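You operate a simulated robot arm through the tools that you are given. There is no shell and no other tool. Be economical: measure what you need, move in short steps, check, and stop when the job is done.

You run a simulated two-armed robot. Do the job below in one go: nothing can be reset, and whatever is moved stays where it is left.

TASK
Tighten the link box's two thumb nuts, lift its cover on with both hands and lock both latches.
Fine: the cover sits square on the rim.

The check looks at the end state, three seconds after you hand in, the way a careful person would. Anything else that was tipped, shoved, dropped, spilled or broken makes it a failure. A push-on lid holds only when it is set on centred and level and pressed home; a screw cap is set on level and turned clockwise until tight.

THE ROBOT
Two 6-joint arms with two-finger parallel grippers on one trunk, on a base that drives. Base frame: it is fixed to the floor where the robot stands at the start and does not move with it; the origin is under the middle of the robot, x ahead of it, y to its left, z up. Readings come in m, degrees, newtons and seconds.
The left shoulder is at the start at [0.06, 0.187, 1.222], the right one opposite. With the tool pointing down near the work surface each hand reaches from about 0.1 to 0.6 m from the robot's upright axis, wherever it stands, measured 20 degrees to its own side. Places, roughly: brown latch [0.9, 0.2, 1]; cover panel [1.25, 0.25, 0.75]; rim of the link box [0.6, 0.2, 0.9]; thumb nut one [0.5, 0.2, 0.9]; thumb nut two [0.7, 0.2, 0.9]; white latch [0.4, 0.2, 1]. Payload 1.57 kg a hand.
The TCP of each hand is the grasp point between the finger pads, 0.03 m short of the fingertips. In the tool frame z runs along the fingers and y along their closing line. The gripper opens to 0.11 m. The fingers are 0.024 m wide and 0.012 m thick; the gripper's body (0.048 by 0.112 m) begins 0.078 m behind the TCP.
Orientation is that of the tool frame in the base frame, as a unit quaternion [x, y, z, w]. With the fingers straight down and closing along the base's y, the tool's x points along the base's -x, its y along +y and its z along -z.

THE INTERFACE
- The arms move only by the tool drive_tool. It takes "left_increments", "right_increments" or both (then of equal length, played together; a hand with none holds still); each is a list of rows, each a list of 7 numbers: the shift along the base's x, y, z in m, then the turn, a rotation vector about the base's x, y, z in degrees, then the opening, from 0 (shut) to 1 (fully open). In form: [[x, y, z, wx, wy, wz, hand], ...]. A call has 1 to 10 rows; each row shifts and turns the commanded pose from where the row before left it. Each row takes 0.2 s and may step no farther than 0.05 m and 8.6 degrees from the row before; otherwise, or with a gripper value out of range, the whole call is refused. Where a pose cannot be reached the arm comes as near as it can. A force on the tool above 40 N (or 10 N above the force at the start of the call, whichever is more), or a blocked arm, ends the call early, and 0.2 s more pass. The fingers move at their own pace (about 0.153 m/s each) and stop on an object; they squeeze with about 32 N. The grip force told is the motor's: it shows also when the fingers shut on nothing. Time passes only in rows, and 0.2 s behind the last, so rows that do not move let the fingers close. The reply holds the time, the measured pose of the TCP, the force on the tool along the base axes, the opening and the grip force, in the units named above and with some noise, with the torque about the TCP (base axes, N m) and any sound that the robot's microphone picked up.
- Cameras (640 x 400 px; columns grow to the right, rows downward): "scene" is now at [0.013, 0.0139, 1.7743]; the picture's right is [0.41, -0.91, 0.00], its down [-0.67, -0.30, -0.68] and it looks along [0.62, 0.28, -0.73] (base axes); focal length 284 px, centre (320, 200). "left" rides on the left gripper at [0.07, -0.016, -0.141] in its tool frame; the picture's right is [0.23, 0.97, 0.00], its down [-0.86, 0.20, -0.48] and it looks along [-0.47, 0.11, 0.88] (tool axes); focal length 222 px, centre (320, 200). "right" rides on the right gripper at [0.07, 0.016, -0.141] in its tool frame; the picture's right is [-0.23, 0.97, 0.00], its down [-0.86, -0.20, -0.48] and it looks along [-0.47, -0.11, 0.88] (tool axes); focal length 222 px, centre (320, 200). There is no depth. A picture from a camera that has moved, and an enlarged one, comes with that camera's place and axes in the base frame and with its lens. The place of the scene camera against the robot may be out by one fixed shift of up to 0.025 m in any direction.
- grab_frame(camera): a new picture of that camera. The clock stands still meanwhile.
- slide_trunk(by): slides the trunk up (or, below 0, down) by that many m; the arms and the scene camera ride with it, the base frame stays. It gives what a move gives, with no picture.
- roll_base(legs): drives the robot by 1 to 6 legs, each [ahead, left, turn to the left] in m, m and degrees, along the robot's own axes; the way and the turn of a leg run together, so that a leg with both is an arc; at most 1.5 m and 180 degrees a leg. The arms and the cameras ride along, it lands a little off, and it stops where it bumps. It gives what a move gives.
- head_to(pan, tilt): turns the head with the scene camera to pan (to the left, within 86 degrees either way) and tilt (down, from -29 to 69), counted from straight ahead of the robot. It gives what a move gives.
- close_up(camera, box): a new picture of the part [left, top, right, bottom] of that camera's present view, enlarged. The clock stands still meanwhile.
- finish_job(): hands the job in; it is judged then, once.

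Work in short steps. Places have to be worked out from the pictures, the camera data and where the tool is seen: move nearer, look again, correct. Check each grasp and each placing, and mend what went wrong. You have 120 turns and 100 pictures in all, those below and enlarged ones among them. Open the grippers and draw the arms clear of the work before you hand the job in, unless the task says otherwise; then end with one line.

The tools are called after "Request:" by a JSON object that holds its "name" and its "arguments". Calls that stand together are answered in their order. drive_tool: Moves the arms, as the interface text tells. Its arguments: {"type":"object","properties":{"left_increments":{"type":"array"},"right_increments":{"type":"array"}},"required":[]} The other tools are called the same way: slide_trunk (by) slides the trunk up or down; roll_base (legs) drives the base; head_to (pan, tilt) turns the head that bears the scene camera; grab_frame (camera) takes a picture; close_up (camera, box) takes an enlarged picture of a part of a camera's view; finish_job () hands the job in.

At the start:

```text
time: 0.0
left_eef_pos: [0.4279, 0.3232, 1.3229]
left_tool_rot: [0.0, 1.0, 0.0, 0.0]
left_ft_force: [0.2, -0.3, -0.2]
left_moment: [0.02, -0.02, -0.02]
left_grip_width: 0.1098
left_grasp_force: 0.2
right_eef_pos: [0.4751, -0.0687, 1.2222]
right_tool_rot: [0.0, 1.0, 0.0, 0.0]
right_ft_force: [-0.2, -0.6, 0.0]
right_moment: [0.03, 0.03, 0.04]
right_grip_width: 0.1102
right_grasp_force: 0.0
trunk travel left (down, up): [-0.85, 0.14]
robot x, y, heading: [-0.0002, 0.0039, 0.0]
head pan, tilt: [24.4, 47.0]
```

scene: 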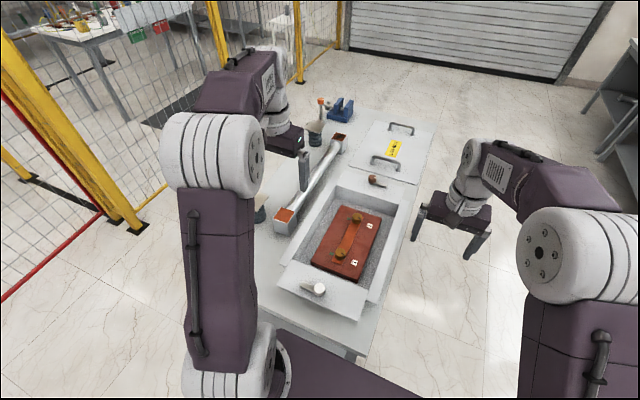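
right: 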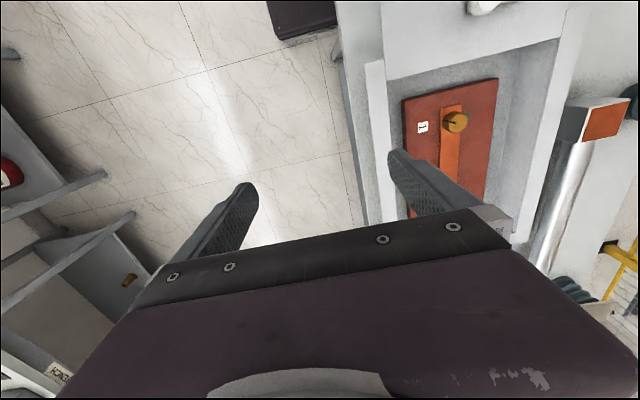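
left: 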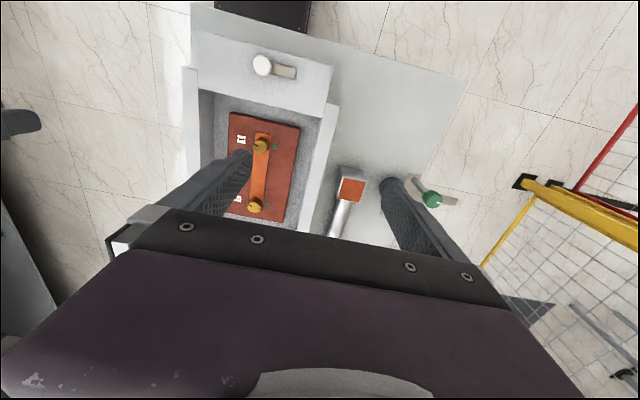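

I look closer at the link box and the cover in the scene view to work out their layout.

Request:
{"name": "close_up", "arguments": {"camera": "scene", "box": [250, 170, 430, 330]}}

Request:
{"name": "close_up", "arguments": {"camera": "scene", "box": [280, 80, 460, 200]}}

```text
2.50 times, centred on (340, 250) of scene
camera zoom: at [0.013, 0.0139, 1.7743], right [0.41, -0.91, 0.0], down [-0.67, -0.3, -0.68], along [0.62, 0.28, -0.73], focal length 709 px, centre (270, 75)
```

zoom: 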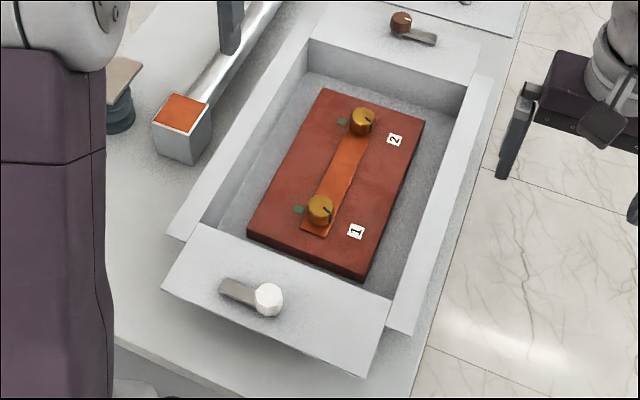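

```text
3.33 times, centred on (370, 140) of scene
camera zoom: at [0.013, 0.0139, 1.7743], right [0.41, -0.91, 0.0], down [-0.67, -0.3, -0.68], along [0.62, 0.28, -0.73], focal length 945 px, centre (153, 400)
```

zoom: 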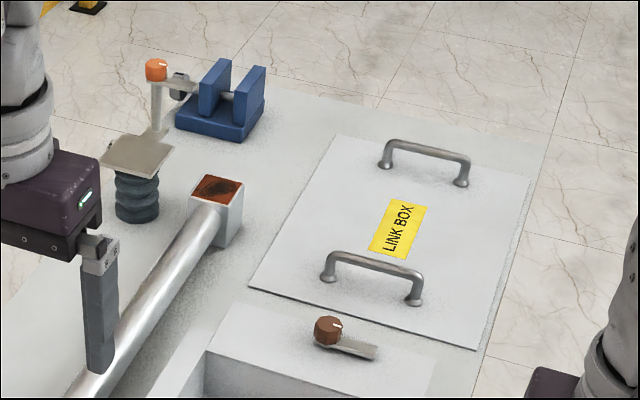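

Nuts are about (0.54,0.18) and (0.72,0.18), and the latches are at x≈0.36 and 0.9. The best working stance is on the table's right side facing +y, so I check the floor there.

Request:
{"name": "head_to", "arguments": {"pan": -50, "tilt": 40}}

Request:
{"name": "grab_frame", "arguments": {"camera": "scene"}}

```text
time: 1.5
left_eef_pos: [0.4281, 0.3235, 1.3233]
left_tool_rot: [0.0, 1.0, 0.001, 0.0]
left_ft_force: [-0.6, 0.5, -1.0]
left_moment: [-0.03, 0.01, 0.03]
left_grip_width: 0.11
left_grasp_force: 0.1
right_eef_pos: [0.475, -0.0684, 1.2211]
right_tool_rot: [0.0, 1.0, 0.0, 0.0]
right_ft_force: [0.1, -0.8, 0.6]
right_moment: [0.02, -0.01, 0.02]
right_grip_width: 0.1099
right_grasp_force: 0.1
trunk travel left (down, up): [-0.85, 0.14]
robot x, y, heading: [-0.0001, -0.0022, -0.1]
head pan, tilt: [-50.0, 40.0]
```

```text
94 pictures are left
camera scene: at [-0.0048, -0.0841, 1.7843], right [-0.77, -0.64, 0.0], down [-0.41, 0.49, -0.77], along [0.49, -0.59, -0.64], focal length 284 px, centre (320, 200)
```

scene: 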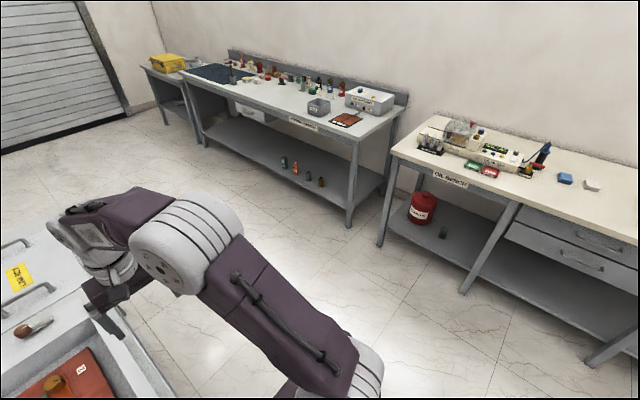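

The aisle is clear from y≈-0.03 down to y≈-1.55. I drive around to the box's right side, facing +y.

Request:
{"name": "roll_base", "arguments": {"legs": [[0, -0.65, 0], [0.63, 0, 0], [0, 0, 90], [0.27, 0, 0]]}}

Request:
{"name": "head_to", "arguments": {"pan": 0, "tilt": 50}}

Request:
{"name": "grab_frame", "arguments": {"camera": "scene"}}

Request:
{"name": "grab_frame", "arguments": {"camera": "left"}}

Request:
{"name": "grab_frame", "arguments": {"camera": "right"}}

```text
time: 13.5
left_eef_pos: [0.2818, 0.0592, 1.324]
left_tool_rot: [0.719, -0.695, 0.0, 0.0]
left_ft_force: [-0.8, -0.4, 0.3]
left_moment: [0.0, -0.01, 0.0]
left_grip_width: 0.11
left_grasp_force: 0.1
right_eef_pos: [0.671, 0.1186, 1.2233]
right_tool_rot: [0.719, -0.696, 0.0, 0.0]
right_ft_force: [0.2, -0.7, 0.0]
right_moment: [0.01, -0.03, -0.03]
right_grip_width: 0.11
right_grasp_force: 0.0
trunk travel left (down, up): [-0.85, 0.14]
robot x, y, heading: [0.6185, -0.3554, 91.9]
head pan, tilt: [-50.0, 40.0]
```

```text
time: 14.7
left_eef_pos: [0.284, 0.0605, 1.3239]
left_tool_rot: [0.719, -0.695, 0.001, 0.0]
left_ft_force: [-0.3, -0.6, -0.1]
left_moment: [0.01, -0.02, -0.01]
left_grip_width: 0.1101
left_grasp_force: 0.0
right_eef_pos: [0.6711, 0.12, 1.2213]
right_tool_rot: [0.719, -0.695, 0.001, 0.0]
right_ft_force: [-0.4, 0.4, 0.1]
right_moment: [0.0, -0.03, -0.03]
right_grip_width: 0.1101
right_grasp_force: 0.0
trunk travel left (down, up): [-0.85, 0.14]
robot x, y, heading: [0.6196, -0.3531, 91.7]
head pan, tilt: [0.0, 50.0]
```

```text
93 pictures are left
camera scene: at [0.6189, -0.3591, 1.7702], right [1.0, 0.03, 0.0], down [0.02, -0.77, -0.64], along [-0.02, 0.64, -0.77], focal length 284 px, centre (320, 200)
```

scene: 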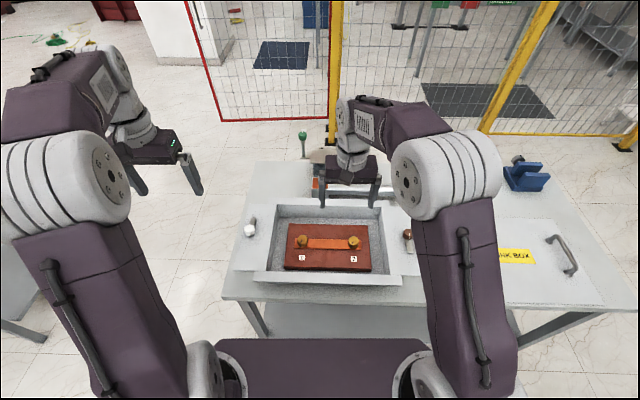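

```text
92 pictures are left
camera left: at [0.3018, -0.0092, 1.4662], right [-0.97, -0.26, 0.0], down [-0.23, 0.85, 0.48], along [-0.12, 0.46, -0.88], focal length 222 px, centre (320, 200)
```

left: 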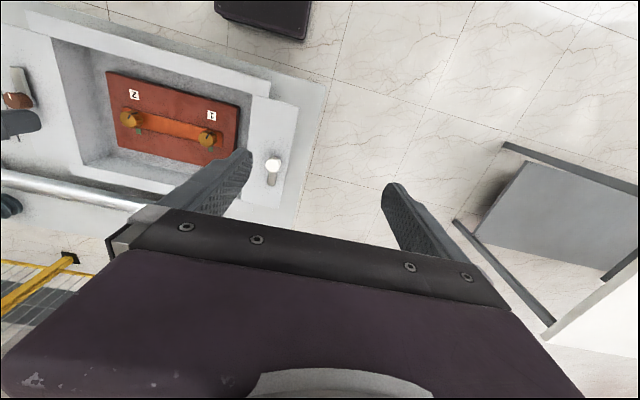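

```text
91 pictures are left
camera right: at [0.6576, 0.0489, 1.3628], right [-0.98, 0.19, 0.0], down [0.17, 0.86, 0.48], along [0.09, 0.47, -0.88], focal length 222 px, centre (320, 200)
```

right: 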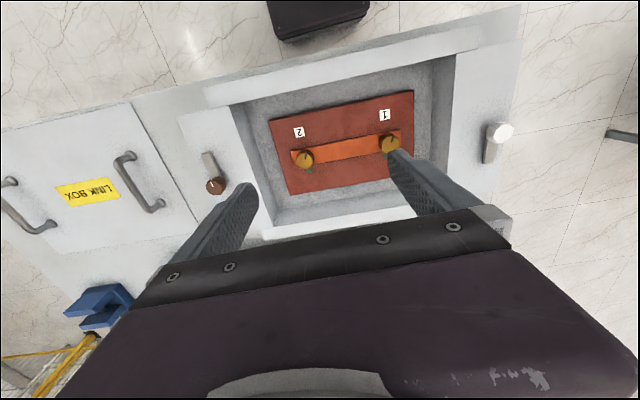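

Triangulated: nut 1 (0.538,0.187,0.907), nut 2 (0.720,0.186,0.907), white knob (0.366,0.189,0.963), brown knob (0.877,0.182,0.98). I zoom in on the nuts and the latches.

Request:
{"name": "close_up", "arguments": {"camera": "right", "box": [260, 90, 420, 190]}}

Request:
{"name": "close_up", "arguments": {"camera": "right", "box": [0, 120, 240, 270]}}

Request:
{"name": "close_up", "arguments": {"camera": "left", "box": [170, 90, 330, 190]}}

```text
4.00 times, centred on (340, 140) of right
camera zoom: at [0.6576, 0.0489, 1.3628], right [-0.98, 0.19, 0.0], down [0.17, 0.86, 0.48], along [0.09, 0.47, -0.88], focal length 888 px, centre (240, 440)
```

zoom: 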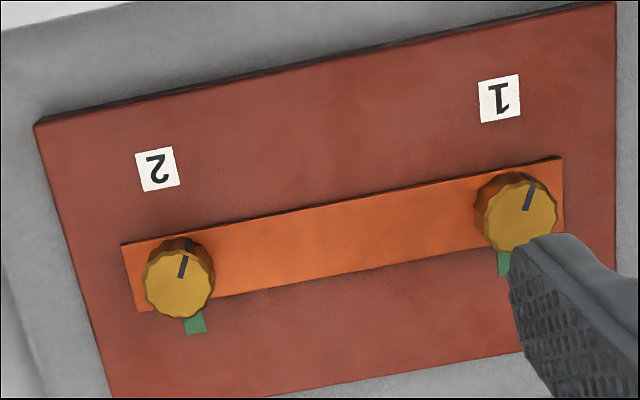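

```text
2.67 times, centred on (120, 195) of right
camera zoom: at [0.6576, 0.0489, 1.3628], right [-0.98, 0.19, 0.0], down [0.17, 0.86, 0.48], along [0.09, 0.47, -0.88], focal length 592 px, centre (853, 213)
```

zoom: 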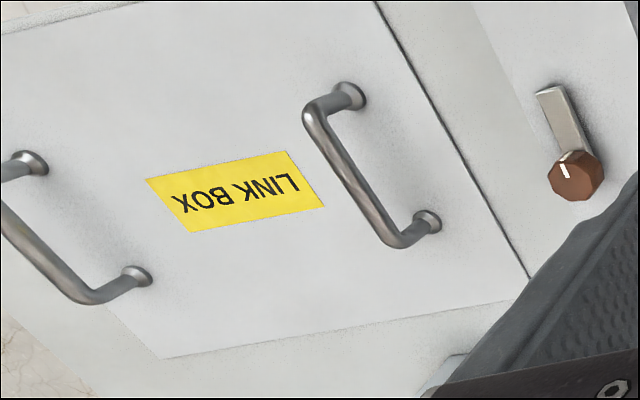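

```text
4.00 times, centred on (250, 140) of left
camera zoom: at [0.3018, -0.0092, 1.4662], right [-0.97, -0.26, 0.0], down [-0.23, 0.85, 0.48], along [-0.12, 0.46, -0.88], focal length 888 px, centre (600, 440)
```

zoom: 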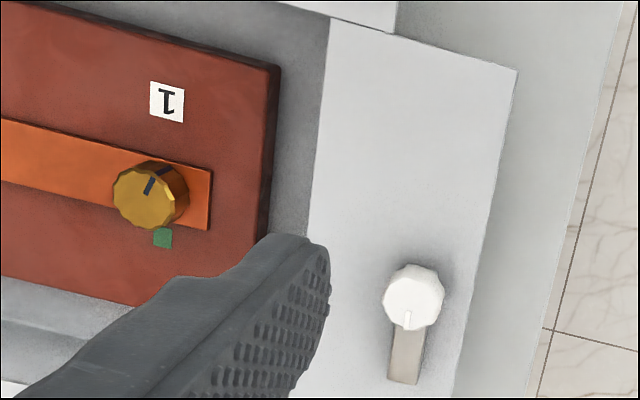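

Each nut's black mark points roughly away from its green mark, about 160° clockwise from it. I bring the right hand over nut 2, turning the wrist counter-clockwise beforehand to make room for the clockwise turn.

Request:
{"name": "drive_tool", "arguments": {"right_increments": [[0.01, 0.011, -0.03, 0, 0, 8, 1], [0.01, 0.011, -0.03, 0, 0, 8, 1], [0.01, 0.011, -0.03, 0, 0, 8, 1], [0.01, 0.011, -0.03, 0, 0, 8, 1], [0.01, 0.011, -0.03, 0, 0, 8, 1], [0, 0.011, -0.03, 0, 0, 8, 1], [0, 0, -0.02, 0, 0, 8, 0.7], [0, 0, 0, 0, 0, 4, 0.7]]}}

Request:
{"name": "grab_frame", "arguments": {"camera": "right"}}

```text
time: 16.5
left_eef_pos: [0.2823, 0.06, 1.3242]
left_tool_rot: [0.718, -0.696, 0.0, 0.0]
left_ft_force: [1.0, -0.3, 0.2]
left_moment: [-0.03, 0.0, 0.0]
left_grip_width: 0.1099
left_grasp_force: 0.1
right_eef_pos: [0.7215, 0.1839, 1.0209]
right_tool_rot: [0.97, -0.242, 0.0, 0.0]
right_ft_force: [-0.1, 0.4, -0.3]
right_moment: [0.02, -0.02, -0.02]
right_grip_width: 0.077
right_grasp_force: 0.0
trunk travel left (down, up): [-0.85, 0.14]
robot x, y, heading: [0.6164, -0.3588, 91.7]
head pan, tilt: [0.0, 50.0]
```

```text
87 pictures are left
camera right: at [0.7758, 0.1375, 1.1619], right [-0.66, -0.75, 0.0], down [-0.66, 0.58, 0.48], along [-0.36, 0.32, -0.88], focal length 222 px, centre (320, 200)
```

right: 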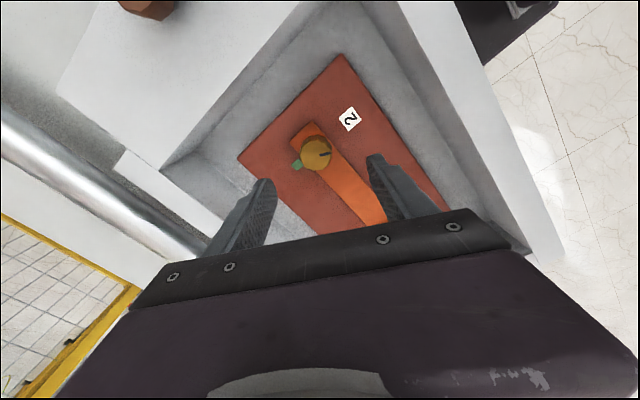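

The nut checks out at (0.7205,0.189). I go down around it.

Request:
{"name": "drive_tool", "arguments": {"right_increments": [[-0.001, 0.004, -0.03, 0, 0, 0, 0.7], [0, 0, -0.03, 0, 0, 0, 0.7], [0, 0, -0.02, 0, 0, 0, 0.7], [0, 0, -0.01, 0, 0, 0, 0.7], [0, 0, 0, 0, 0, 0, 0.7]]}}

Request:
{"name": "grab_frame", "arguments": {"camera": "right"}}

```text
time: 17.7
left_eef_pos: [0.2823, 0.0606, 1.324]
left_tool_rot: [0.719, -0.695, 0.0, 0.0]
left_ft_force: [0.5, -1.0, 0.8]
left_moment: [-0.02, -0.02, 0.03]
left_grip_width: 0.1098
left_grasp_force: 0.1
right_eef_pos: [0.7204, 0.1907, 0.9304]
right_tool_rot: [0.97, -0.242, 0.0, 0.0]
right_ft_force: [-0.7, -0.1, 0.1]
right_moment: [-0.04, 0.0, 0.02]
right_grip_width: 0.0768
right_grasp_force: 0.1
trunk travel left (down, up): [-0.85, 0.14]
robot x, y, heading: [0.621, -0.356, 91.9]
head pan, tilt: [0.0, 50.0]
```

```text
86 pictures are left
camera right: at [0.775, 0.1422, 1.0714], right [-0.66, -0.75, 0.0], down [-0.66, 0.58, 0.48], along [-0.36, 0.32, -0.88], focal length 222 px, centre (320, 200)
```

right: 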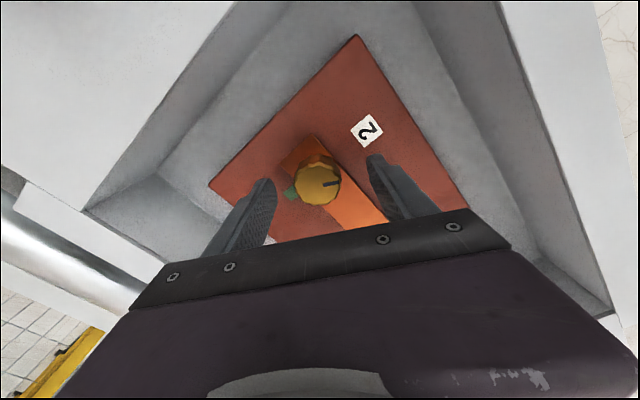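

Nut top is at z≈0.913 and the fingertips are at about 0.900, straddling it. I go 8 mm lower and close.

Request:
{"name": "drive_tool", "arguments": {"right_increments": [[0, 0, -0.008, 0, 0, 0, 0.7], [0, 0, 0, 0, 0, 0, 0.3], [0, 0, 0, 0, 0, 0, 0], [0, 0, 0, 0, 0, 0, 0]]}}

```text
time: 18.7
left_eef_pos: [0.2845, 0.0619, 1.3227]
left_tool_rot: [0.719, -0.695, 0.0, 0.001]
left_ft_force: [0.2, -0.6, 0.6]
left_moment: [-0.01, 0.0, 0.03]
left_grip_width: 0.1099
left_grasp_force: 0.1
right_eef_pos: [0.7216, 0.1924, 0.9235]
right_tool_rot: [0.97, -0.243, -0.001, -0.001]
right_ft_force: [4.9, 11.1, 5.0]
right_moment: [-0.1, -0.17, -0.02]
right_grip_width: 0.0382
right_grasp_force: 44.1
trunk travel left (down, up): [-0.85, 0.14]
robot x, y, heading: [0.6213, -0.3565, 91.7]
head pan, tilt: [0.0, 50.0]
```

Firm grip on 38 mm. I turn clockwise 80°, easing y slightly.

Request:
{"name": "drive_tool", "arguments": {"right_increments": [[0.0005, 0.0015, 0, 0, 0, -8, 0], [0, 0, 0, 0, 0, -8, 0], [0, 0, 0, 0, 0, -8, 0], [0, 0, 0, 0, 0, -8, 0], [0, 0, 0, 0, 0, -8, 0], [0, 0, 0, 0, 0, -8, 0], [0, 0, 0, 0, 0, -8, 0], [0, 0, 0, 0, 0, -8, 0], [0, 0, 0, 0, 0, -8, 0], [0, 0, 0, 0, 0, -8, 0]]}}

Request:
{"name": "grab_frame", "arguments": {"camera": "right"}}

```text
time: 20.9
left_eef_pos: [0.2797, 0.0622, 1.3232]
left_tool_rot: [0.719, -0.696, 0.001, 0.0]
left_ft_force: [-0.7, -0.4, -0.3]
left_moment: [-0.03, 0.01, 0.0]
left_grip_width: 0.1099
left_grasp_force: 0.0
right_eef_pos: [0.7192, 0.1907, 0.9228]
right_tool_rot: [-0.587, 0.81, -0.002, -0.001]
right_ft_force: [-11.2, -4.9, -11.6]
right_moment: [-1.05, 1.23, 0.01]
right_grip_width: 0.0385
right_grasp_force: 43.8
trunk travel left (down, up): [-0.85, 0.14]
robot x, y, heading: [0.6183, -0.3512, 91.8]
head pan, tilt: [0.0, 50.0]
```

```text
85 pictures are left
camera right: at [0.6817, 0.1302, 1.0637], right [-0.85, 0.52, 0.0], down [0.46, 0.75, 0.48], along [0.25, 0.4, -0.88], focal length 222 px, centre (320, 200)
```

right: 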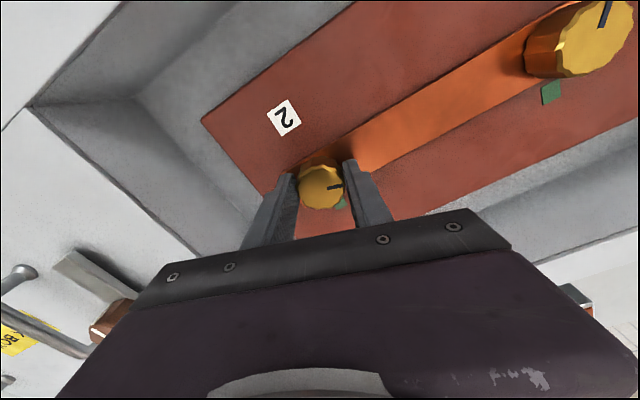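

The nut turned with the grip, and the mark is still about 80° short of green. I keep turning, following it down a little.

Request:
{"name": "drive_tool", "arguments": {"right_increments": [[0.001, 0, -0.001, 0, 0, -8, 0], [0, 0, 0, 0, 0, -8, 0], [0, 0, 0, 0, 0, -8, 0], [0, 0, 0, 0, 0, -8, 0], [0, 0, 0, 0, 0, -8, 0], [0, 0, -0.0005, 0, 0, -8, 0], [0, 0, 0, 0, 0, -8, 0]]}}

Request:
{"name": "close_up", "arguments": {"camera": "right", "box": [220, 100, 420, 240]}}

```text
time: 22.5
left_eef_pos: [0.2766, 0.0623, 1.3215]
left_tool_rot: [0.718, -0.696, 0.001, -0.001]
left_ft_force: [0.2, -0.5, -0.6]
left_moment: [0.0, -0.01, 0.0]
left_grip_width: 0.1101
left_grasp_force: 0.0
right_eef_pos: [0.7176, 0.1929, 0.9238]
right_tool_rot: [-0.137, 0.991, 0.002, 0.001]
right_ft_force: [-26.9, -2.2, -5.6]
right_moment: [-0.92, 0.9, 0.0]
right_grip_width: 0.0383
right_grasp_force: 43.9
trunk travel left (down, up): [-0.85, 0.14]
robot x, y, heading: [0.6181, -0.356, 91.8]
head pan, tilt: [0.0, 50.0]
```

```text
2.86 times, centred on (320, 170) of right
camera zoom: at [0.6456, 0.1891, 1.0634], right [-0.05, 1.0, 0.0], down [0.88, 0.04, 0.48], along [0.48, 0.02, -0.88], focal length 635 px, centre (320, 286)
```

zoom: 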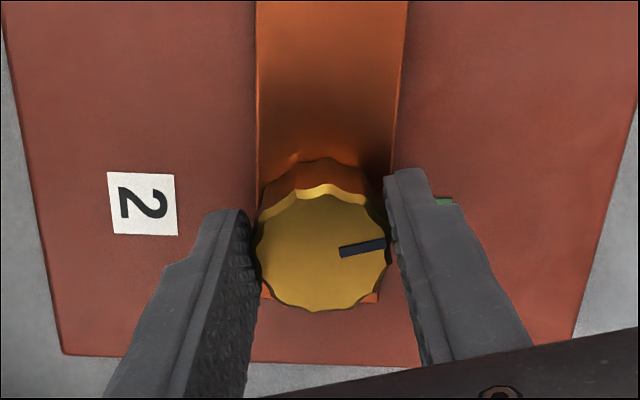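

The mark is close to the green side. I release and back up to compare them without parallax trouble.

Request:
{"name": "drive_tool", "arguments": {"right_increments": [[0, 0, 0, 0, 0, 0, 0.7], [0, 0, 0, 0, 0, 0, 0.7], [0, 0, 0.04, 0, 0, 0, 0.7], [0, 0, 0.04, 0, 0, 0, 0.7], [0, 0, 0, 0, 0, 0, 1]]}}

Request:
{"name": "close_up", "arguments": {"camera": "right", "box": [220, 80, 420, 220]}}

```text
time: 23.7
left_eef_pos: [0.2822, 0.0616, 1.3236]
left_tool_rot: [0.719, -0.695, 0.0, 0.0]
left_ft_force: [-0.7, 0.5, -0.3]
left_moment: [0.01, -0.01, -0.02]
left_grip_width: 0.1101
left_grasp_force: 0.0
right_eef_pos: [0.7205, 0.1921, 1.003]
right_tool_rot: [-0.139, 0.99, -0.001, 0.001]
right_ft_force: [-0.4, 0.1, -0.2]
right_moment: [-0.03, 0.0, 0.01]
right_grip_width: 0.1099
right_grasp_force: 0.0
trunk travel left (down, up): [-0.85, 0.14]
robot x, y, heading: [0.6187, -0.3563, 91.9]
head pan, tilt: [0.0, 50.0]
```

```text
2.86 times, centred on (320, 150) of right
camera zoom: at [0.6489, 0.1888, 1.1442], right [-0.05, 1.0, 0.0], down [0.88, 0.04, 0.48], along [0.48, 0.02, -0.88], focal length 635 px, centre (320, 343)
```

zoom: 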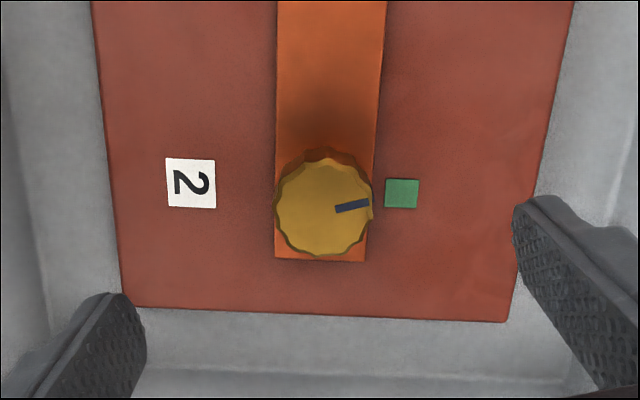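

The mark is about 12° short of green. I regrip, with the wrist as it is, and turn on in small steps, watching the torque.

Request:
{"name": "drive_tool", "arguments": {"right_increments": [[0, 0, -0.04, 0, 0, 0, 0.7], [0, -0.001, -0.04, 0, 0, 0, 0.6], [0, 0, 0, 0, 0, 0, 0.2], [0, 0, 0, 0, 0, 0, 0], [0, 0, 0, 0, 0, 0, 0], [0, 0, 0, 0, 0, -6, 0], [0, 0, 0, 0, 0, -6, 0], [0, 0, 0, 0, 0, 0, 0]]}}

Request:
{"name": "close_up", "arguments": {"camera": "right", "box": [220, 100, 420, 240]}}

```text
time: 25.5
left_eef_pos: [0.2825, 0.0629, 1.3234]
left_tool_rot: [0.718, -0.696, 0.0, 0.001]
left_ft_force: [0.0, -1.4, -0.1]
left_moment: [-0.02, 0.01, -0.03]
left_grip_width: 0.1099
left_grasp_force: 0.1
right_eef_pos: [0.7229, 0.1939, 0.925]
right_tool_rot: [-0.033, 0.999, 0.002, 0.0]
right_ft_force: [1.4, 20.5, 20.1]
right_moment: [-0.07, -0.59, 0.02]
right_grip_width: 0.0385
right_grasp_force: 43.4
trunk travel left (down, up): [-0.85, 0.14]
robot x, y, heading: [0.6163, -0.3574, 92.0]
head pan, tilt: [0.0, 50.0]
```

```text
2.86 times, centred on (320, 170) of right
camera zoom: at [0.6511, 0.2042, 1.0653], right [0.16, 0.99, 0.0], down [0.87, -0.14, 0.48], along [0.47, -0.07, -0.88], focal length 635 px, centre (320, 286)
```

zoom: 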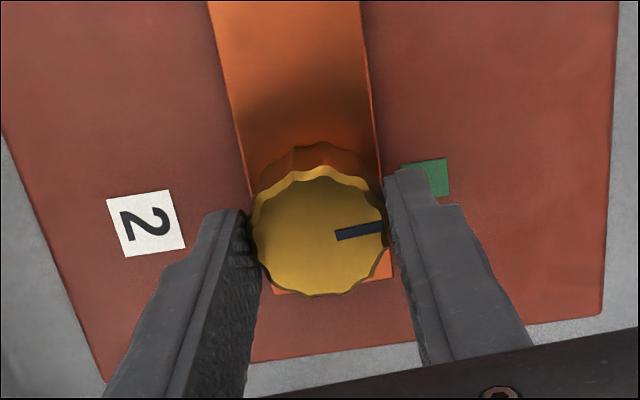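

The mark now lines up with +y, which is the green direction. I try a few more degrees to feel for the stop.

Request:
{"name": "drive_tool", "arguments": {"right_increments": [[0, 0, 0, 0, 0, -4, 0], [0, 0, 0, 0, 0, -2, 0], [0, 0, 0, 0, 0, 0, 0]]}}

Request:
{"name": "close_up", "arguments": {"camera": "right", "box": [220, 100, 420, 240]}}

```text
time: 26.3
left_eef_pos: [0.2812, 0.0598, 1.3235]
left_tool_rot: [0.719, -0.695, -0.001, 0.0]
left_ft_force: [0.8, -0.3, 0.7]
left_moment: [0.01, 0.03, -0.02]
left_grip_width: 0.1099
left_grasp_force: 0.1
right_eef_pos: [0.723, 0.1935, 0.9249]
right_tool_rot: [0.018, 1.0, 0.004, -0.001]
right_ft_force: [1.2, 18.5, 28.0]
right_moment: [-0.11, -0.61, -0.04]
right_grip_width: 0.0385
right_grasp_force: 43.5
trunk travel left (down, up): [-0.85, 0.14]
robot x, y, heading: [0.6227, -0.353, 91.8]
head pan, tilt: [0.0, 50.0]
```

```text
2.86 times, centred on (320, 170) of right
camera zoom: at [0.6528, 0.2109, 1.0653], right [0.26, 0.96, 0.01], down [0.85, -0.23, 0.48], along [0.46, -0.12, -0.88], focal length 635 px, centre (320, 286)
```

zoom: 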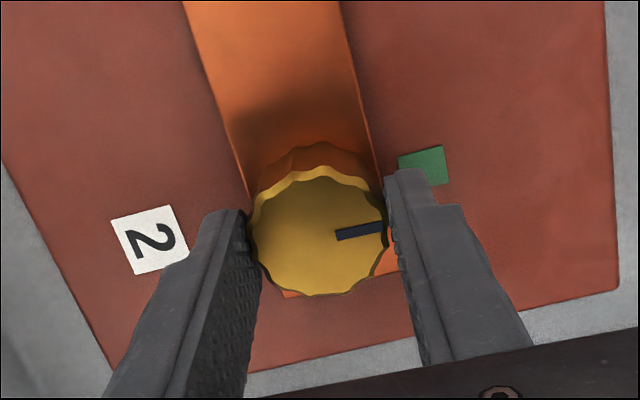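

It turned freely with no hard stop, and the mark is on green within a few degrees. I release, retract the right hand high, and send the left hand over nut 1 with the wrist pre-turned.

Request:
{"name": "drive_tool", "arguments": {"right_increments": [[0, 0, 0, 0, 0, 0, 0.7], [0, 0, 0, 0, 0, 0, 0.7], [0, 0, 0.04, 0, 0, 0, 0.7], [0, 0, 0.04, 0, 0, 8, 0.7], [0, 0, 0.04, 0, 0, 8, 0.7], [0.02, -0.01, 0.04, 0, 0, 8, 0.7], [0.03, -0.02, 0.04, 0, 0, 8, 1], [0.03, -0.02, 0.04, 0, 0, 8, 1], [0.03, -0.02, 0.04, 0, 0, 8, 1], [0.0, 0, 0, 0, 0, 8, 1]]}}

Request:
{"name": "drive_tool", "arguments": {"left_increments": [[0.0256, 0.0128, -0.03, 0, 0, 8, 1], [0.0256, 0.0128, -0.03, 0, 0, 8, 1], [0.0256, 0.0128, -0.03, 0, 0, 8, 1], [0.0256, 0.0128, -0.03, 0, 0, 8, 1], [0.0256, 0.0128, -0.03, 0, 0, 8, 1], [0.0256, 0.0128, -0.03, 0, 0, 8, 1], [0.0256, 0.0128, -0.03, 0, 0, 8, 1], [0.0256, 0.0128, -0.03, 0, 0, 8, 1], [0.0256, 0.0128, -0.03, 0, 0, 8, 0.7], [0.0256, 0.0128, -0.03, 0, 0, 8, 0.7]]}}

Request:
{"name": "grab_frame", "arguments": {"camera": "left"}}

```text
refused: row 7 steps farther than a row can; nothing moved
```

```text
time: 28.5
left_eef_pos: [0.5369, 0.1886, 1.0262]
left_tool_rot: [0.998, -0.07, -0.001, -0.001]
left_ft_force: [0.1, 0.1, -0.6]
left_moment: [0.01, 0.01, -0.01]
left_grip_width: 0.0769
left_grasp_force: 0.0
right_eef_pos: [0.7208, 0.1934, 0.9258]
right_tool_rot: [0.019, 1.0, 0.004, -0.001]
right_ft_force: [1.4, 18.2, 27.1]
right_moment: [-0.14, 0.4, -0.04]
right_grip_width: 0.0384
right_grasp_force: 44.7
trunk travel left (down, up): [-0.85, 0.14]
robot x, y, heading: [0.6199, -0.3556, 91.8]
head pan, tilt: [0.0, 50.0]
```

```text
80 pictures are left
camera left: at [0.6094, 0.1938, 1.1681], right [0.09, -1.0, 0.0], down [-0.87, -0.08, 0.48], along [-0.48, -0.04, -0.88], focal length 222 px, centre (320, 200)
```

left: 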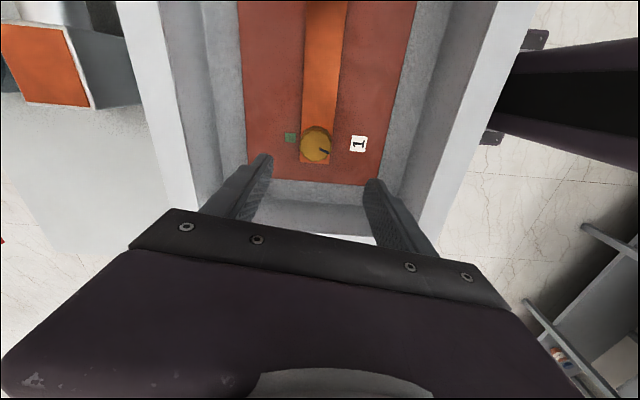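

The right retract was refused for a long row, but the left arm arrived safely. Nut 1 reads (0.538,0.192). I retract the right hand now.

Request:
{"name": "drive_tool", "arguments": {"right_increments": [[0, 0, 0, 0, 0, 0, 0.7], [0, 0, 0, 0, 0, 0, 0.7], [0, 0, 0.04, 0, 0, 0, 0.7], [0, 0, 0.04, 0, 0, 8, 0.7], [0, 0, 0.04, 0, 0, 8, 0.7], [0.02, -0.01, 0.03, 0, 0, 8, 0.7], [0.03, -0.02, 0.03, 0, 0, 8, 1], [0.03, -0.02, 0.03, 0, 0, 8, 1], [0.03, -0.02, 0.03, 0, 0, 8, 1], [0.0, 0, 0, 0, 0, 8, 1]]}}

Request:
{"name": "drive_tool", "arguments": {"left_increments": [[0.001, 0.003, -0.04, 0, 0, 0, 0.7], [0, 0, -0.04, 0, 0, 0, 0.7], [0, 0, -0.022, 0, 0, 0, 0.7], [0, 0, 0, 0, 0, 0, 0.3], [0, 0, 0, 0, 0, 0, 0], [0, 0, 0, 0, 0, 0, 0]]}}

Request:
{"name": "grab_frame", "arguments": {"camera": "left"}}

```text
time: 29.7
left_eef_pos: [0.5368, 0.1903, 1.0286]
left_tool_rot: [0.998, -0.069, 0.0, -0.004]
left_ft_force: [-0.4, 0.0, 0.0]
left_moment: [-0.02, -0.18, 0.02]
left_grip_width: 0.0771
left_grasp_force: 0.0
right_eef_pos: [0.726, 0.185, 1.0271]
right_tool_rot: [-0.101, 0.995, -0.007, 0.002]
right_ft_force: [0.1, -0.2, -0.7]
right_moment: [0.05, 0.07, 0.03]
right_grip_width: 0.0769
right_grasp_force: 0.0
trunk travel left (down, up): [-0.85, 0.14]
robot x, y, heading: [0.6155, -0.3578, 92.1]
head pan, tilt: [0.0, 50.0]
stopped in row 5 (left hand): the force on the tool passed its limit (the readings are from after the stop); the commanded pose is now the measured one
```

```text
time: 31.1
left_eef_pos: [0.5367, 0.1939, 0.9273]
left_tool_rot: [0.998, -0.069, 0.001, -0.004]
left_ft_force: [0.3, -0.7, -2.3]
left_moment: [-0.22, 0.07, -0.02]
left_grip_width: 0.0381
left_grasp_force: 44.3
right_eef_pos: [0.7252, 0.1855, 1.0284]
right_tool_rot: [-0.102, 0.995, -0.007, 0.001]
right_ft_force: [-0.3, -0.2, -0.5]
right_moment: [0.0, -0.02, -0.02]
right_grip_width: 0.077
right_grasp_force: 0.1
trunk travel left (down, up): [-0.85, 0.14]
robot x, y, heading: [0.6188, -0.3556, 91.9]
head pan, tilt: [0.0, 50.0]
```

```text
79 pictures are left
camera left: at [0.6089, 0.1985, 1.0688], right [0.09, -1.0, -0.01], down [-0.88, -0.08, 0.48], along [-0.47, -0.04, -0.88], focal length 222 px, centre (320, 200)
```

left: 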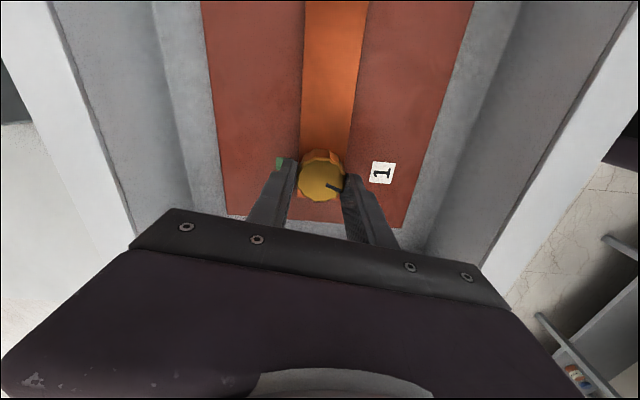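

Nut 1 is gripped. The right hand brushed the left while turning, so I move it straight away in +x and then up.

Request:
{"name": "drive_tool", "arguments": {"right_increments": [[0.04, -0.01, 0.02, 0, 0, 0, 0.7], [0.04, -0.01, 0.025, 0, 0, 0, 0.7], [0.02, 0, 0.045, 0, 0, 0, 0.7], [0, -0.01, 0.045, 0, 0, 0, 0.7], [0, -0.01, 0.045, 0, 0, 8, 1], [0, -0.01, 0.03, 0, 0, 8, 1], [0, 0, 0, 0, 0, 8, 1], [0, 0, 0, 0, 0, 8, 1], [0, 0, 0, 0, 0, 8, 1], [0, 0, 0, 0, 0, 8, 1]]}}

Request:
{"name": "drive_tool", "arguments": {"left_increments": [[0, 0, 0, 0, 0, -8, 0], [0, 0, 0, 0, 0, -8, 0], [0, 0, 0, 0, 0, -8, 0], [0, 0, 0, 0, 0, -8, 0], [0, 0, 0, 0, 0, -8, 0], [0, 0, 0, 0, 0, -8, 0], [0, 0, 0, 0, 0, -8, 0], [0, 0, 0, 0, 0, -8, 0], [0, 0, 0, 0, 0, -8, 0], [0, 0, 0, 0, 0, -8, 0]]}}

```text
time: 33.3
left_eef_pos: [0.5376, 0.1935, 0.9277]
left_tool_rot: [0.998, -0.069, 0.002, -0.004]
left_ft_force: [-1.0, -1.3, -3.0]
left_moment: [-0.52, 0.17, -0.03]
left_grip_width: 0.0383
left_grasp_force: 43.8
right_eef_pos: [0.8267, 0.1359, 1.2387]
right_tool_rot: [-0.498, 0.867, -0.006, 0.005]
right_ft_force: [-0.3, 0.3, 0.2]
right_moment: [0.01, 0.02, 0.01]
right_grip_width: 0.1102
right_grasp_force: 0.0
trunk travel left (down, up): [-0.85, 0.14]
robot x, y, heading: [0.6177, -0.3574, 92.0]
head pan, tilt: [0.0, 50.0]
```

```text
time: 35.5
left_eef_pos: [0.5398, 0.1962, 0.9271]
left_tool_rot: [0.719, -0.695, 0.003, -0.001]
left_ft_force: [15.6, 4.6, -17.4]
left_moment: [1.06, -0.14, 0.05]
left_grip_width: 0.0383
left_grasp_force: 44.2
right_eef_pos: [0.8304, 0.1385, 1.2365]
right_tool_rot: [-0.497, 0.868, -0.006, 0.003]
right_ft_force: [0.1, -0.5, 0.0]
right_moment: [0.0, -0.01, 0.02]
right_grip_width: 0.1099
right_grasp_force: 0.0
trunk travel left (down, up): [-0.85, 0.14]
robot x, y, heading: [0.6189, -0.3533, 91.9]
head pan, tilt: [0.0, 50.0]
```

It turned 80° cleanly. I ease the position by 1 mm toward the force and continue another 72°.

Request:
{"name": "drive_tool", "arguments": {"left_increments": [[0.001, 0, -0.0015, 0, 0, -8, 0], [0, 0, 0, 0, 0, -8, 0], [0, 0, 0, 0, 0, -8, 0], [0, 0, 0, 0, 0, -8, 0], [0, 0, 0, 0, 0, -8, 0], [0, 0, 0, 0, 0, -8, 0], [0, 0, 0, 0, 0, -8, 0], [0, 0, 0, 0, 0, -8, 0], [0, 0, 0, 0, 0, -8, 0]]}}

Request:
{"name": "close_up", "arguments": {"camera": "left", "box": [220, 100, 420, 240]}}

```text
time: 37.5
left_eef_pos: [0.5418, 0.194, 0.9262]
left_tool_rot: [-0.174, 0.985, -0.005, 0.0]
left_ft_force: [24.0, 5.7, 3.0]
left_moment: [0.58, -0.49, 0.01]
left_grip_width: 0.0383
left_grasp_force: 43.9
right_eef_pos: [0.8319, 0.1356, 1.2383]
right_tool_rot: [-0.497, 0.868, -0.004, 0.004]
right_ft_force: [0.1, -0.3, -1.1]
right_moment: [0.03, 0.0, 0.03]
right_grip_width: 0.11
right_grasp_force: 0.1
trunk travel left (down, up): [-0.85, 0.14]
robot x, y, heading: [0.6199, -0.3567, 91.7]
head pan, tilt: [0.0, 50.0]
```

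```text
2.86 times, centred on (320, 170) of left
camera zoom: at [0.4824, 0.1559, 1.0691], right [-0.55, 0.84, -0.01], down [0.74, 0.48, 0.47], along [0.4, 0.25, -0.88], focal length 635 px, centre (320, 286)
```

zoom: 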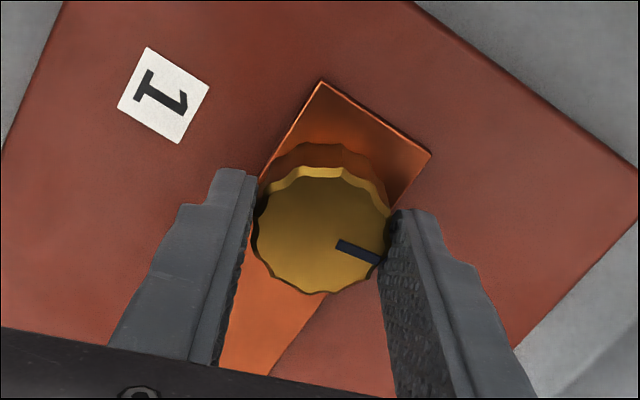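

The mark is about 7° short of +y. I turn 8° more, then release and check.

Request:
{"name": "drive_tool", "arguments": {"left_increments": [[0, 0, 0, 0, 0, -5, 0], [0, 0, 0, 0, 0, -4, 0], [0, 0, 0, 0, 0, 0, 0], [0, 0, 0, 0, 0, 0, 0.7], [0, 0, 0, 0, 0, 0, 0.7], [0, 0, 0.04, 0, 0, 0, 0.7], [0, 0, 0.04, 0, 0, 0, 0.7], [0, 0, 0.03, 0, 0, 0, 1]]}}

Request:
{"name": "grab_frame", "arguments": {"camera": "left"}}

Request:
{"name": "close_up", "arguments": {"camera": "left", "box": [220, 80, 420, 220]}}

```text
time: 39.3
left_eef_pos: [0.5391, 0.1946, 1.0356]
left_tool_rot: [-0.097, 0.995, -0.005, 0.0]
left_ft_force: [-0.7, -0.1, 0.3]
left_moment: [0.03, 0.0, -0.03]
left_grip_width: 0.1101
left_grasp_force: 0.0
right_eef_pos: [0.8272, 0.1345, 1.2384]
right_tool_rot: [-0.497, 0.868, -0.005, 0.005]
right_ft_force: [0.7, -0.8, 0.3]
right_moment: [-0.03, 0.02, 0.03]
right_grip_width: 0.1103
right_grasp_force: 0.0
trunk travel left (down, up): [-0.85, 0.14]
robot x, y, heading: [0.6166, -0.3569, 91.9]
head pan, tilt: [0.0, 50.0]
```

```text
77 pictures are left
camera left: at [0.4742, 0.1657, 1.1788], right [-0.41, 0.91, -0.01], down [0.8, 0.37, 0.47], along [0.44, 0.19, -0.88], focal length 222 px, centre (320, 200)
```

left: 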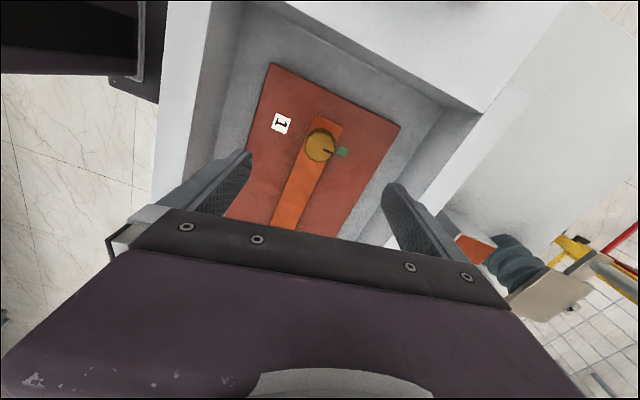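

```text
2.86 times, centred on (320, 150) of left
camera zoom: at [0.4742, 0.1657, 1.1788], right [-0.41, 0.91, -0.01], down [0.8, 0.37, 0.47], along [0.44, 0.19, -0.88], focal length 635 px, centre (320, 343)
```

zoom: 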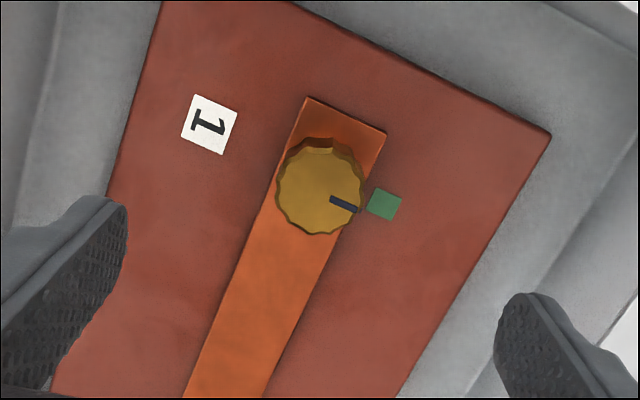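

Nut 1's mark is right on green, so both nuts are done. I raise the left hand, square both wrists, and shift the base sideways to the cover.

Request:
{"name": "drive_tool", "arguments": {"left_increments": [[0, 0, 0.045, 0, 0, 0, 1], [0, 0, 0.045, 0, 0, 8, 1], [-0.02, -0.02, 0.03, 0, 0, 8, 1], [-0.02, -0.02, 0.03, 0, 0, 8, 1], [-0.02, -0.02, 0.03, 0, 0, 8, 1], [-0.02, 0, 0.03, 0, 0, 8, 1], [0, 0, 0, 0, 0, 8, 1], [0, 0, 0, 0, 0, 8, 1], [0, 0, 0, 0, 0, 8, 1], [0, 0, 0, 0, 0, 8.5, 1]], "right_increments": [[0, 0, 0, 0, 0, 0, 1], [0, 0, 0, 0, 0, 8, 1], [0, 0, 0, 0, 0, 8, 1], [0, 0, 0, 0, 0, 8, 1], [0, 0, 0, 0, 0, 6, 1], [0, 0, 0, 0, 0, 0, 1], [0, 0, 0, 0, 0, 0, 1], [0, 0, 0, 0, 0, 0, 1], [0, 0, 0, 0, 0, 0, 1], [0, 0, 0, 0, 0, 0, 1]]}}

Request:
{"name": "roll_base", "arguments": {"legs": [[0.02, -0.635, -1.9]]}}

Request:
{"name": "grab_frame", "arguments": {"camera": "left"}}

Request:
{"name": "grab_frame", "arguments": {"camera": "right"}}

Request:
{"name": "grab_frame", "arguments": {"camera": "scene"}}

```text
time: 41.5
left_eef_pos: [0.4582, 0.1348, 1.2444]
left_tool_rot: [-0.668, 0.744, -0.004, 0.003]
left_ft_force: [0.8, -0.2, 0.7]
left_moment: [-0.03, 0.0, -0.01]
left_grip_width: 0.1101
left_grasp_force: 0.1
right_eef_pos: [0.8278, 0.137, 1.2405]
right_tool_rot: [-0.705, 0.71, -0.003, 0.005]
right_ft_force: [-0.9, -0.5, 0.2]
right_moment: [0.01, 0.03, 0.0]
right_grip_width: 0.1099
right_grasp_force: 0.1
trunk travel left (down, up): [-0.85, 0.14]
robot x, y, heading: [0.6212, -0.3574, 91.9]
head pan, tilt: [0.0, 50.0]
```

```text
time: 45.0
left_eef_pos: [1.1117, 0.1686, 1.2453]
left_tool_rot: [-0.65, 0.76, -0.004, 0.003]
left_ft_force: [-0.1, 0.6, 0.3]
left_moment: [-0.01, -0.04, 0.0]
left_grip_width: 0.1099
left_grasp_force: 0.1
right_eef_pos: [1.4814, 0.1538, 1.2396]
right_tool_rot: [-0.69, 0.724, -0.004, 0.005]
right_ft_force: [-0.3, -0.2, 0.0]
right_moment: [0.0, 0.01, -0.01]
right_grip_width: 0.1099
right_grasp_force: 0.1
trunk travel left (down, up): [-0.85, 0.14]
robot x, y, heading: [1.2546, -0.3289, 89.5]
head pan, tilt: [0.0, 50.0]
```

```text
75 pictures are left
camera left: at [1.1169, 0.0965, 1.3884], right [-1.0, -0.07, -0.01], down [-0.07, 0.88, 0.48], along [-0.03, 0.48, -0.88], focal length 222 px, centre (320, 200)
```

left: 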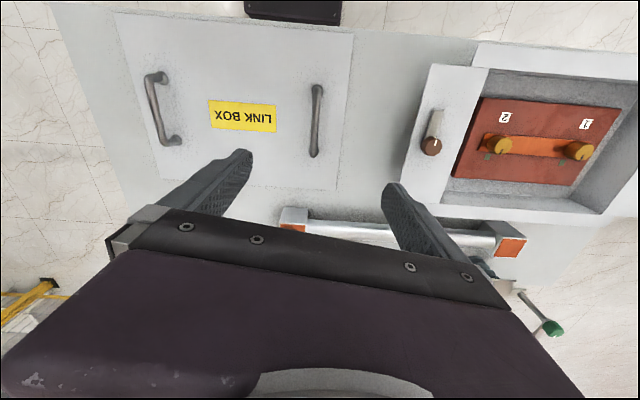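

```text
74 pictures are left
camera right: at [1.4594, 0.0835, 1.3793], right [-0.96, 0.28, -0.01], down [0.24, 0.84, 0.48], along [0.14, 0.46, -0.87], focal length 222 px, centre (320, 200)
```

right: 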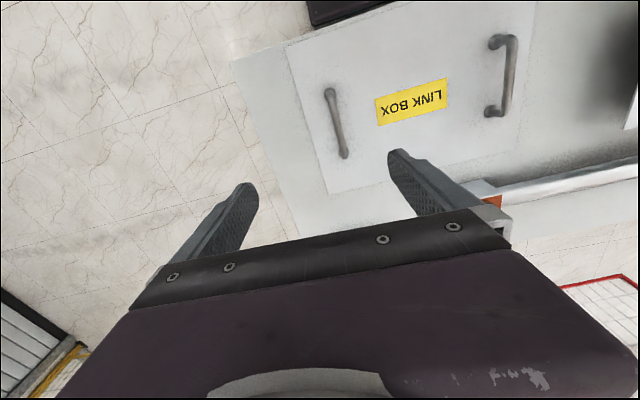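

```text
73 pictures are left
camera scene: at [1.2518, -0.3311, 1.7702], right [1.0, -0.01, 0.0], down [-0.01, -0.77, -0.64], along [0.01, 0.64, -0.77], focal length 284 px, centre (320, 200)
```

scene: 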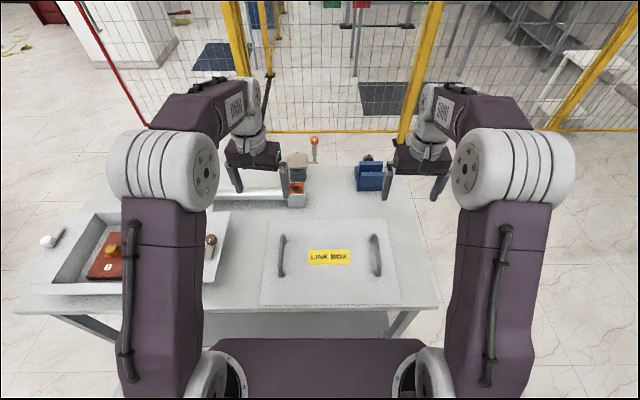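

Triangulated: handle bars at x≈1.1225 and 1.453, mid y≈0.178, top z≈0.90. The cover is about 0.46×0.335, centred near (1.288,0.18). I square the wrists and lower both hands above the handles.

Request:
{"name": "drive_tool", "arguments": {"left_increments": [[0.0055, 0.005, -0.045, 0, 0.56, 4.5, 1], [0.0055, 0.005, -0.045, 0, 0, 4.5, 1], [0, 0, -0.045, 0, 0, 0, 1], [0, 0, -0.045, 0, 0, 0, 1], [0, 0, -0.045, 0, 0, 0, 0.7], [0, 0, -0.03, 0, 0, 0, 0.7], [0, 0, 0, 0, 0, 0, 0.7]], "right_increments": [[-0.014, 0.011, -0.045, 0, 0.73, 1.4, 1], [-0.014, 0.011, -0.045, 0, 0, 1.4, 1], [0, 0, -0.045, 0, 0, 0, 1], [0, 0, -0.045, 0, 0, 0, 1], [0, 0, -0.045, 0, 0, 0, 0.7], [0, 0, -0.025, 0, 0, 0, 0.7], [0, 0, 0, 0, 0, 0, 0.7]]}}

Request:
{"name": "grab_frame", "arguments": {"camera": "left"}}

Request:
{"name": "grab_frame", "arguments": {"camera": "right"}}

```text
time: 46.6
left_eef_pos: [1.1234, 0.177, 0.9893]
left_tool_rot: [0.708, -0.707, 0.0, 0.001]
left_ft_force: [0.6, -0.8, 0.5]
left_moment: [-0.03, -0.02, 0.01]
left_grip_width: 0.0768
left_grasp_force: 0.0
right_eef_pos: [1.4554, 0.177, 0.9889]
right_tool_rot: [-0.706, 0.708, 0.002, 0.002]
right_ft_force: [-0.2, -0.4, 1.0]
right_moment: [0.02, 0.06, -0.02]
right_grip_width: 0.077
right_grasp_force: 0.0
trunk travel left (down, up): [-0.85, 0.14]
robot x, y, heading: [1.2535, -0.3279, 89.2]
head pan, tilt: [0.0, 50.0]
```

```text
72 pictures are left
camera left: at [1.1404, 0.1066, 1.1311], right [-0.97, -0.23, 0.0], down [-0.2, 0.86, 0.48], along [-0.11, 0.46, -0.88], focal length 222 px, centre (320, 200)
```

left: 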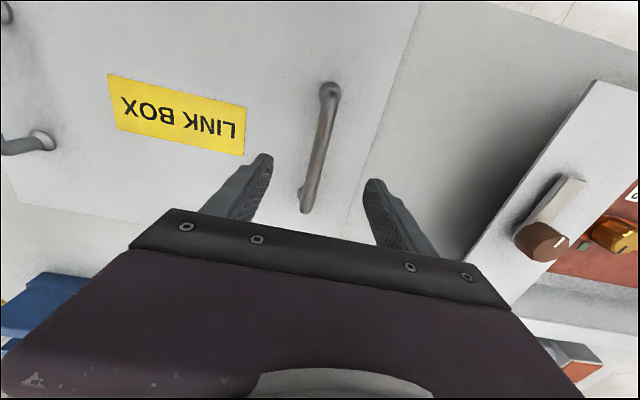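

```text
71 pictures are left
camera right: at [1.4384, 0.1057, 1.1287], right [-0.97, 0.23, 0.0], down [0.2, 0.85, 0.48], along [0.11, 0.47, -0.88], focal length 222 px, centre (320, 200)
```

right: 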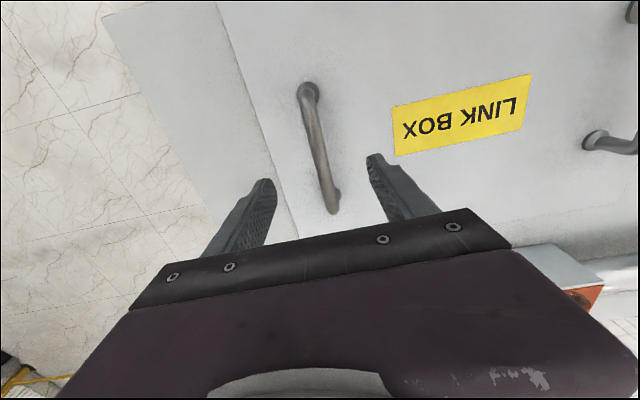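

Handles read x≈1.127 and 1.454, mid y≈0.176. I descend so the fingers straddle the bars.

Request:
{"name": "drive_tool", "arguments": {"left_increments": [[0.003, -0.001, -0.035, 0, 0, 0, 0.6], [0, 0, -0.035, 0, 0, 0, 0.6], [0, 0, -0.014, 0, 0, 0, 0.6], [0, 0, 0, 0, 0, 0, 0.6]], "right_increments": [[-0.001, -0.001, -0.035, 0, 0, 0, 0.6], [0, 0, -0.035, 0, 0, 0, 0.6], [0, 0, -0.014, 0, 0, 0, 0.6], [0, 0, 0, 0, 0, 0, 0.6]]}}

Request:
{"name": "grab_frame", "arguments": {"camera": "left"}}

Request:
{"name": "grab_frame", "arguments": {"camera": "right"}}

```text
time: 47.6
left_eef_pos: [1.1284, 0.1751, 0.9059]
left_tool_rot: [0.708, -0.706, 0.001, 0.002]
left_ft_force: [0.9, 0.1, -0.6]
left_moment: [0.0, -0.01, -0.01]
left_grip_width: 0.0659
left_grasp_force: 0.1
right_eef_pos: [1.4538, 0.1747, 0.9037]
right_tool_rot: [-0.707, 0.708, 0.002, 0.0]
right_ft_force: [-0.2, -0.6, 1.1]
right_moment: [-0.02, -0.01, 0.0]
right_grip_width: 0.066
right_grasp_force: 0.1
trunk travel left (down, up): [-0.85, 0.14]
robot x, y, heading: [1.253, -0.3287, 89.3]
head pan, tilt: [0.0, 50.0]
```

```text
70 pictures are left
camera left: at [1.1452, 0.1069, 1.0487], right [-0.97, -0.23, 0.0], down [-0.2, 0.86, 0.48], along [-0.11, 0.46, -0.88], focal length 222 px, centre (320, 200)
```

left: 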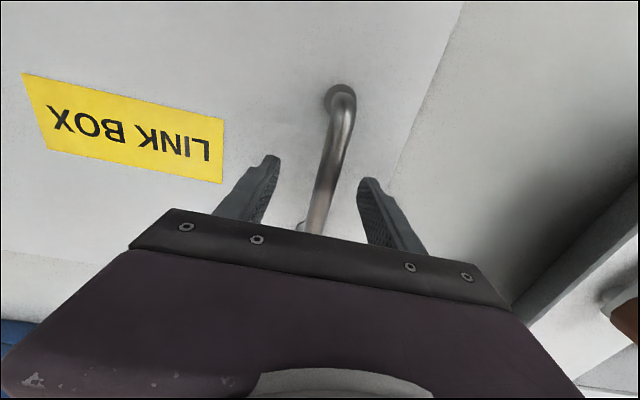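

```text
69 pictures are left
camera right: at [1.4364, 0.1045, 1.0436], right [-0.97, 0.23, 0.0], down [0.2, 0.85, 0.48], along [0.11, 0.47, -0.88], focal length 222 px, centre (320, 200)
```

right: 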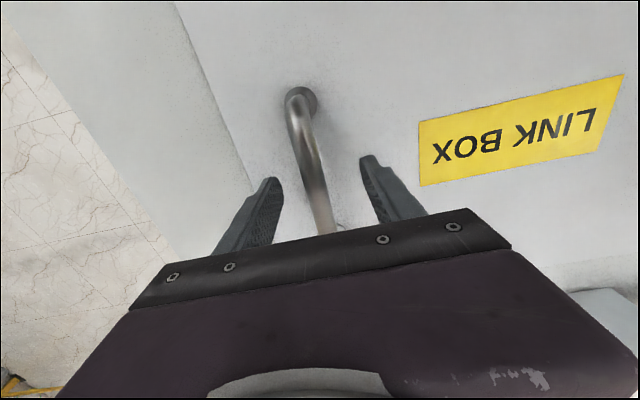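

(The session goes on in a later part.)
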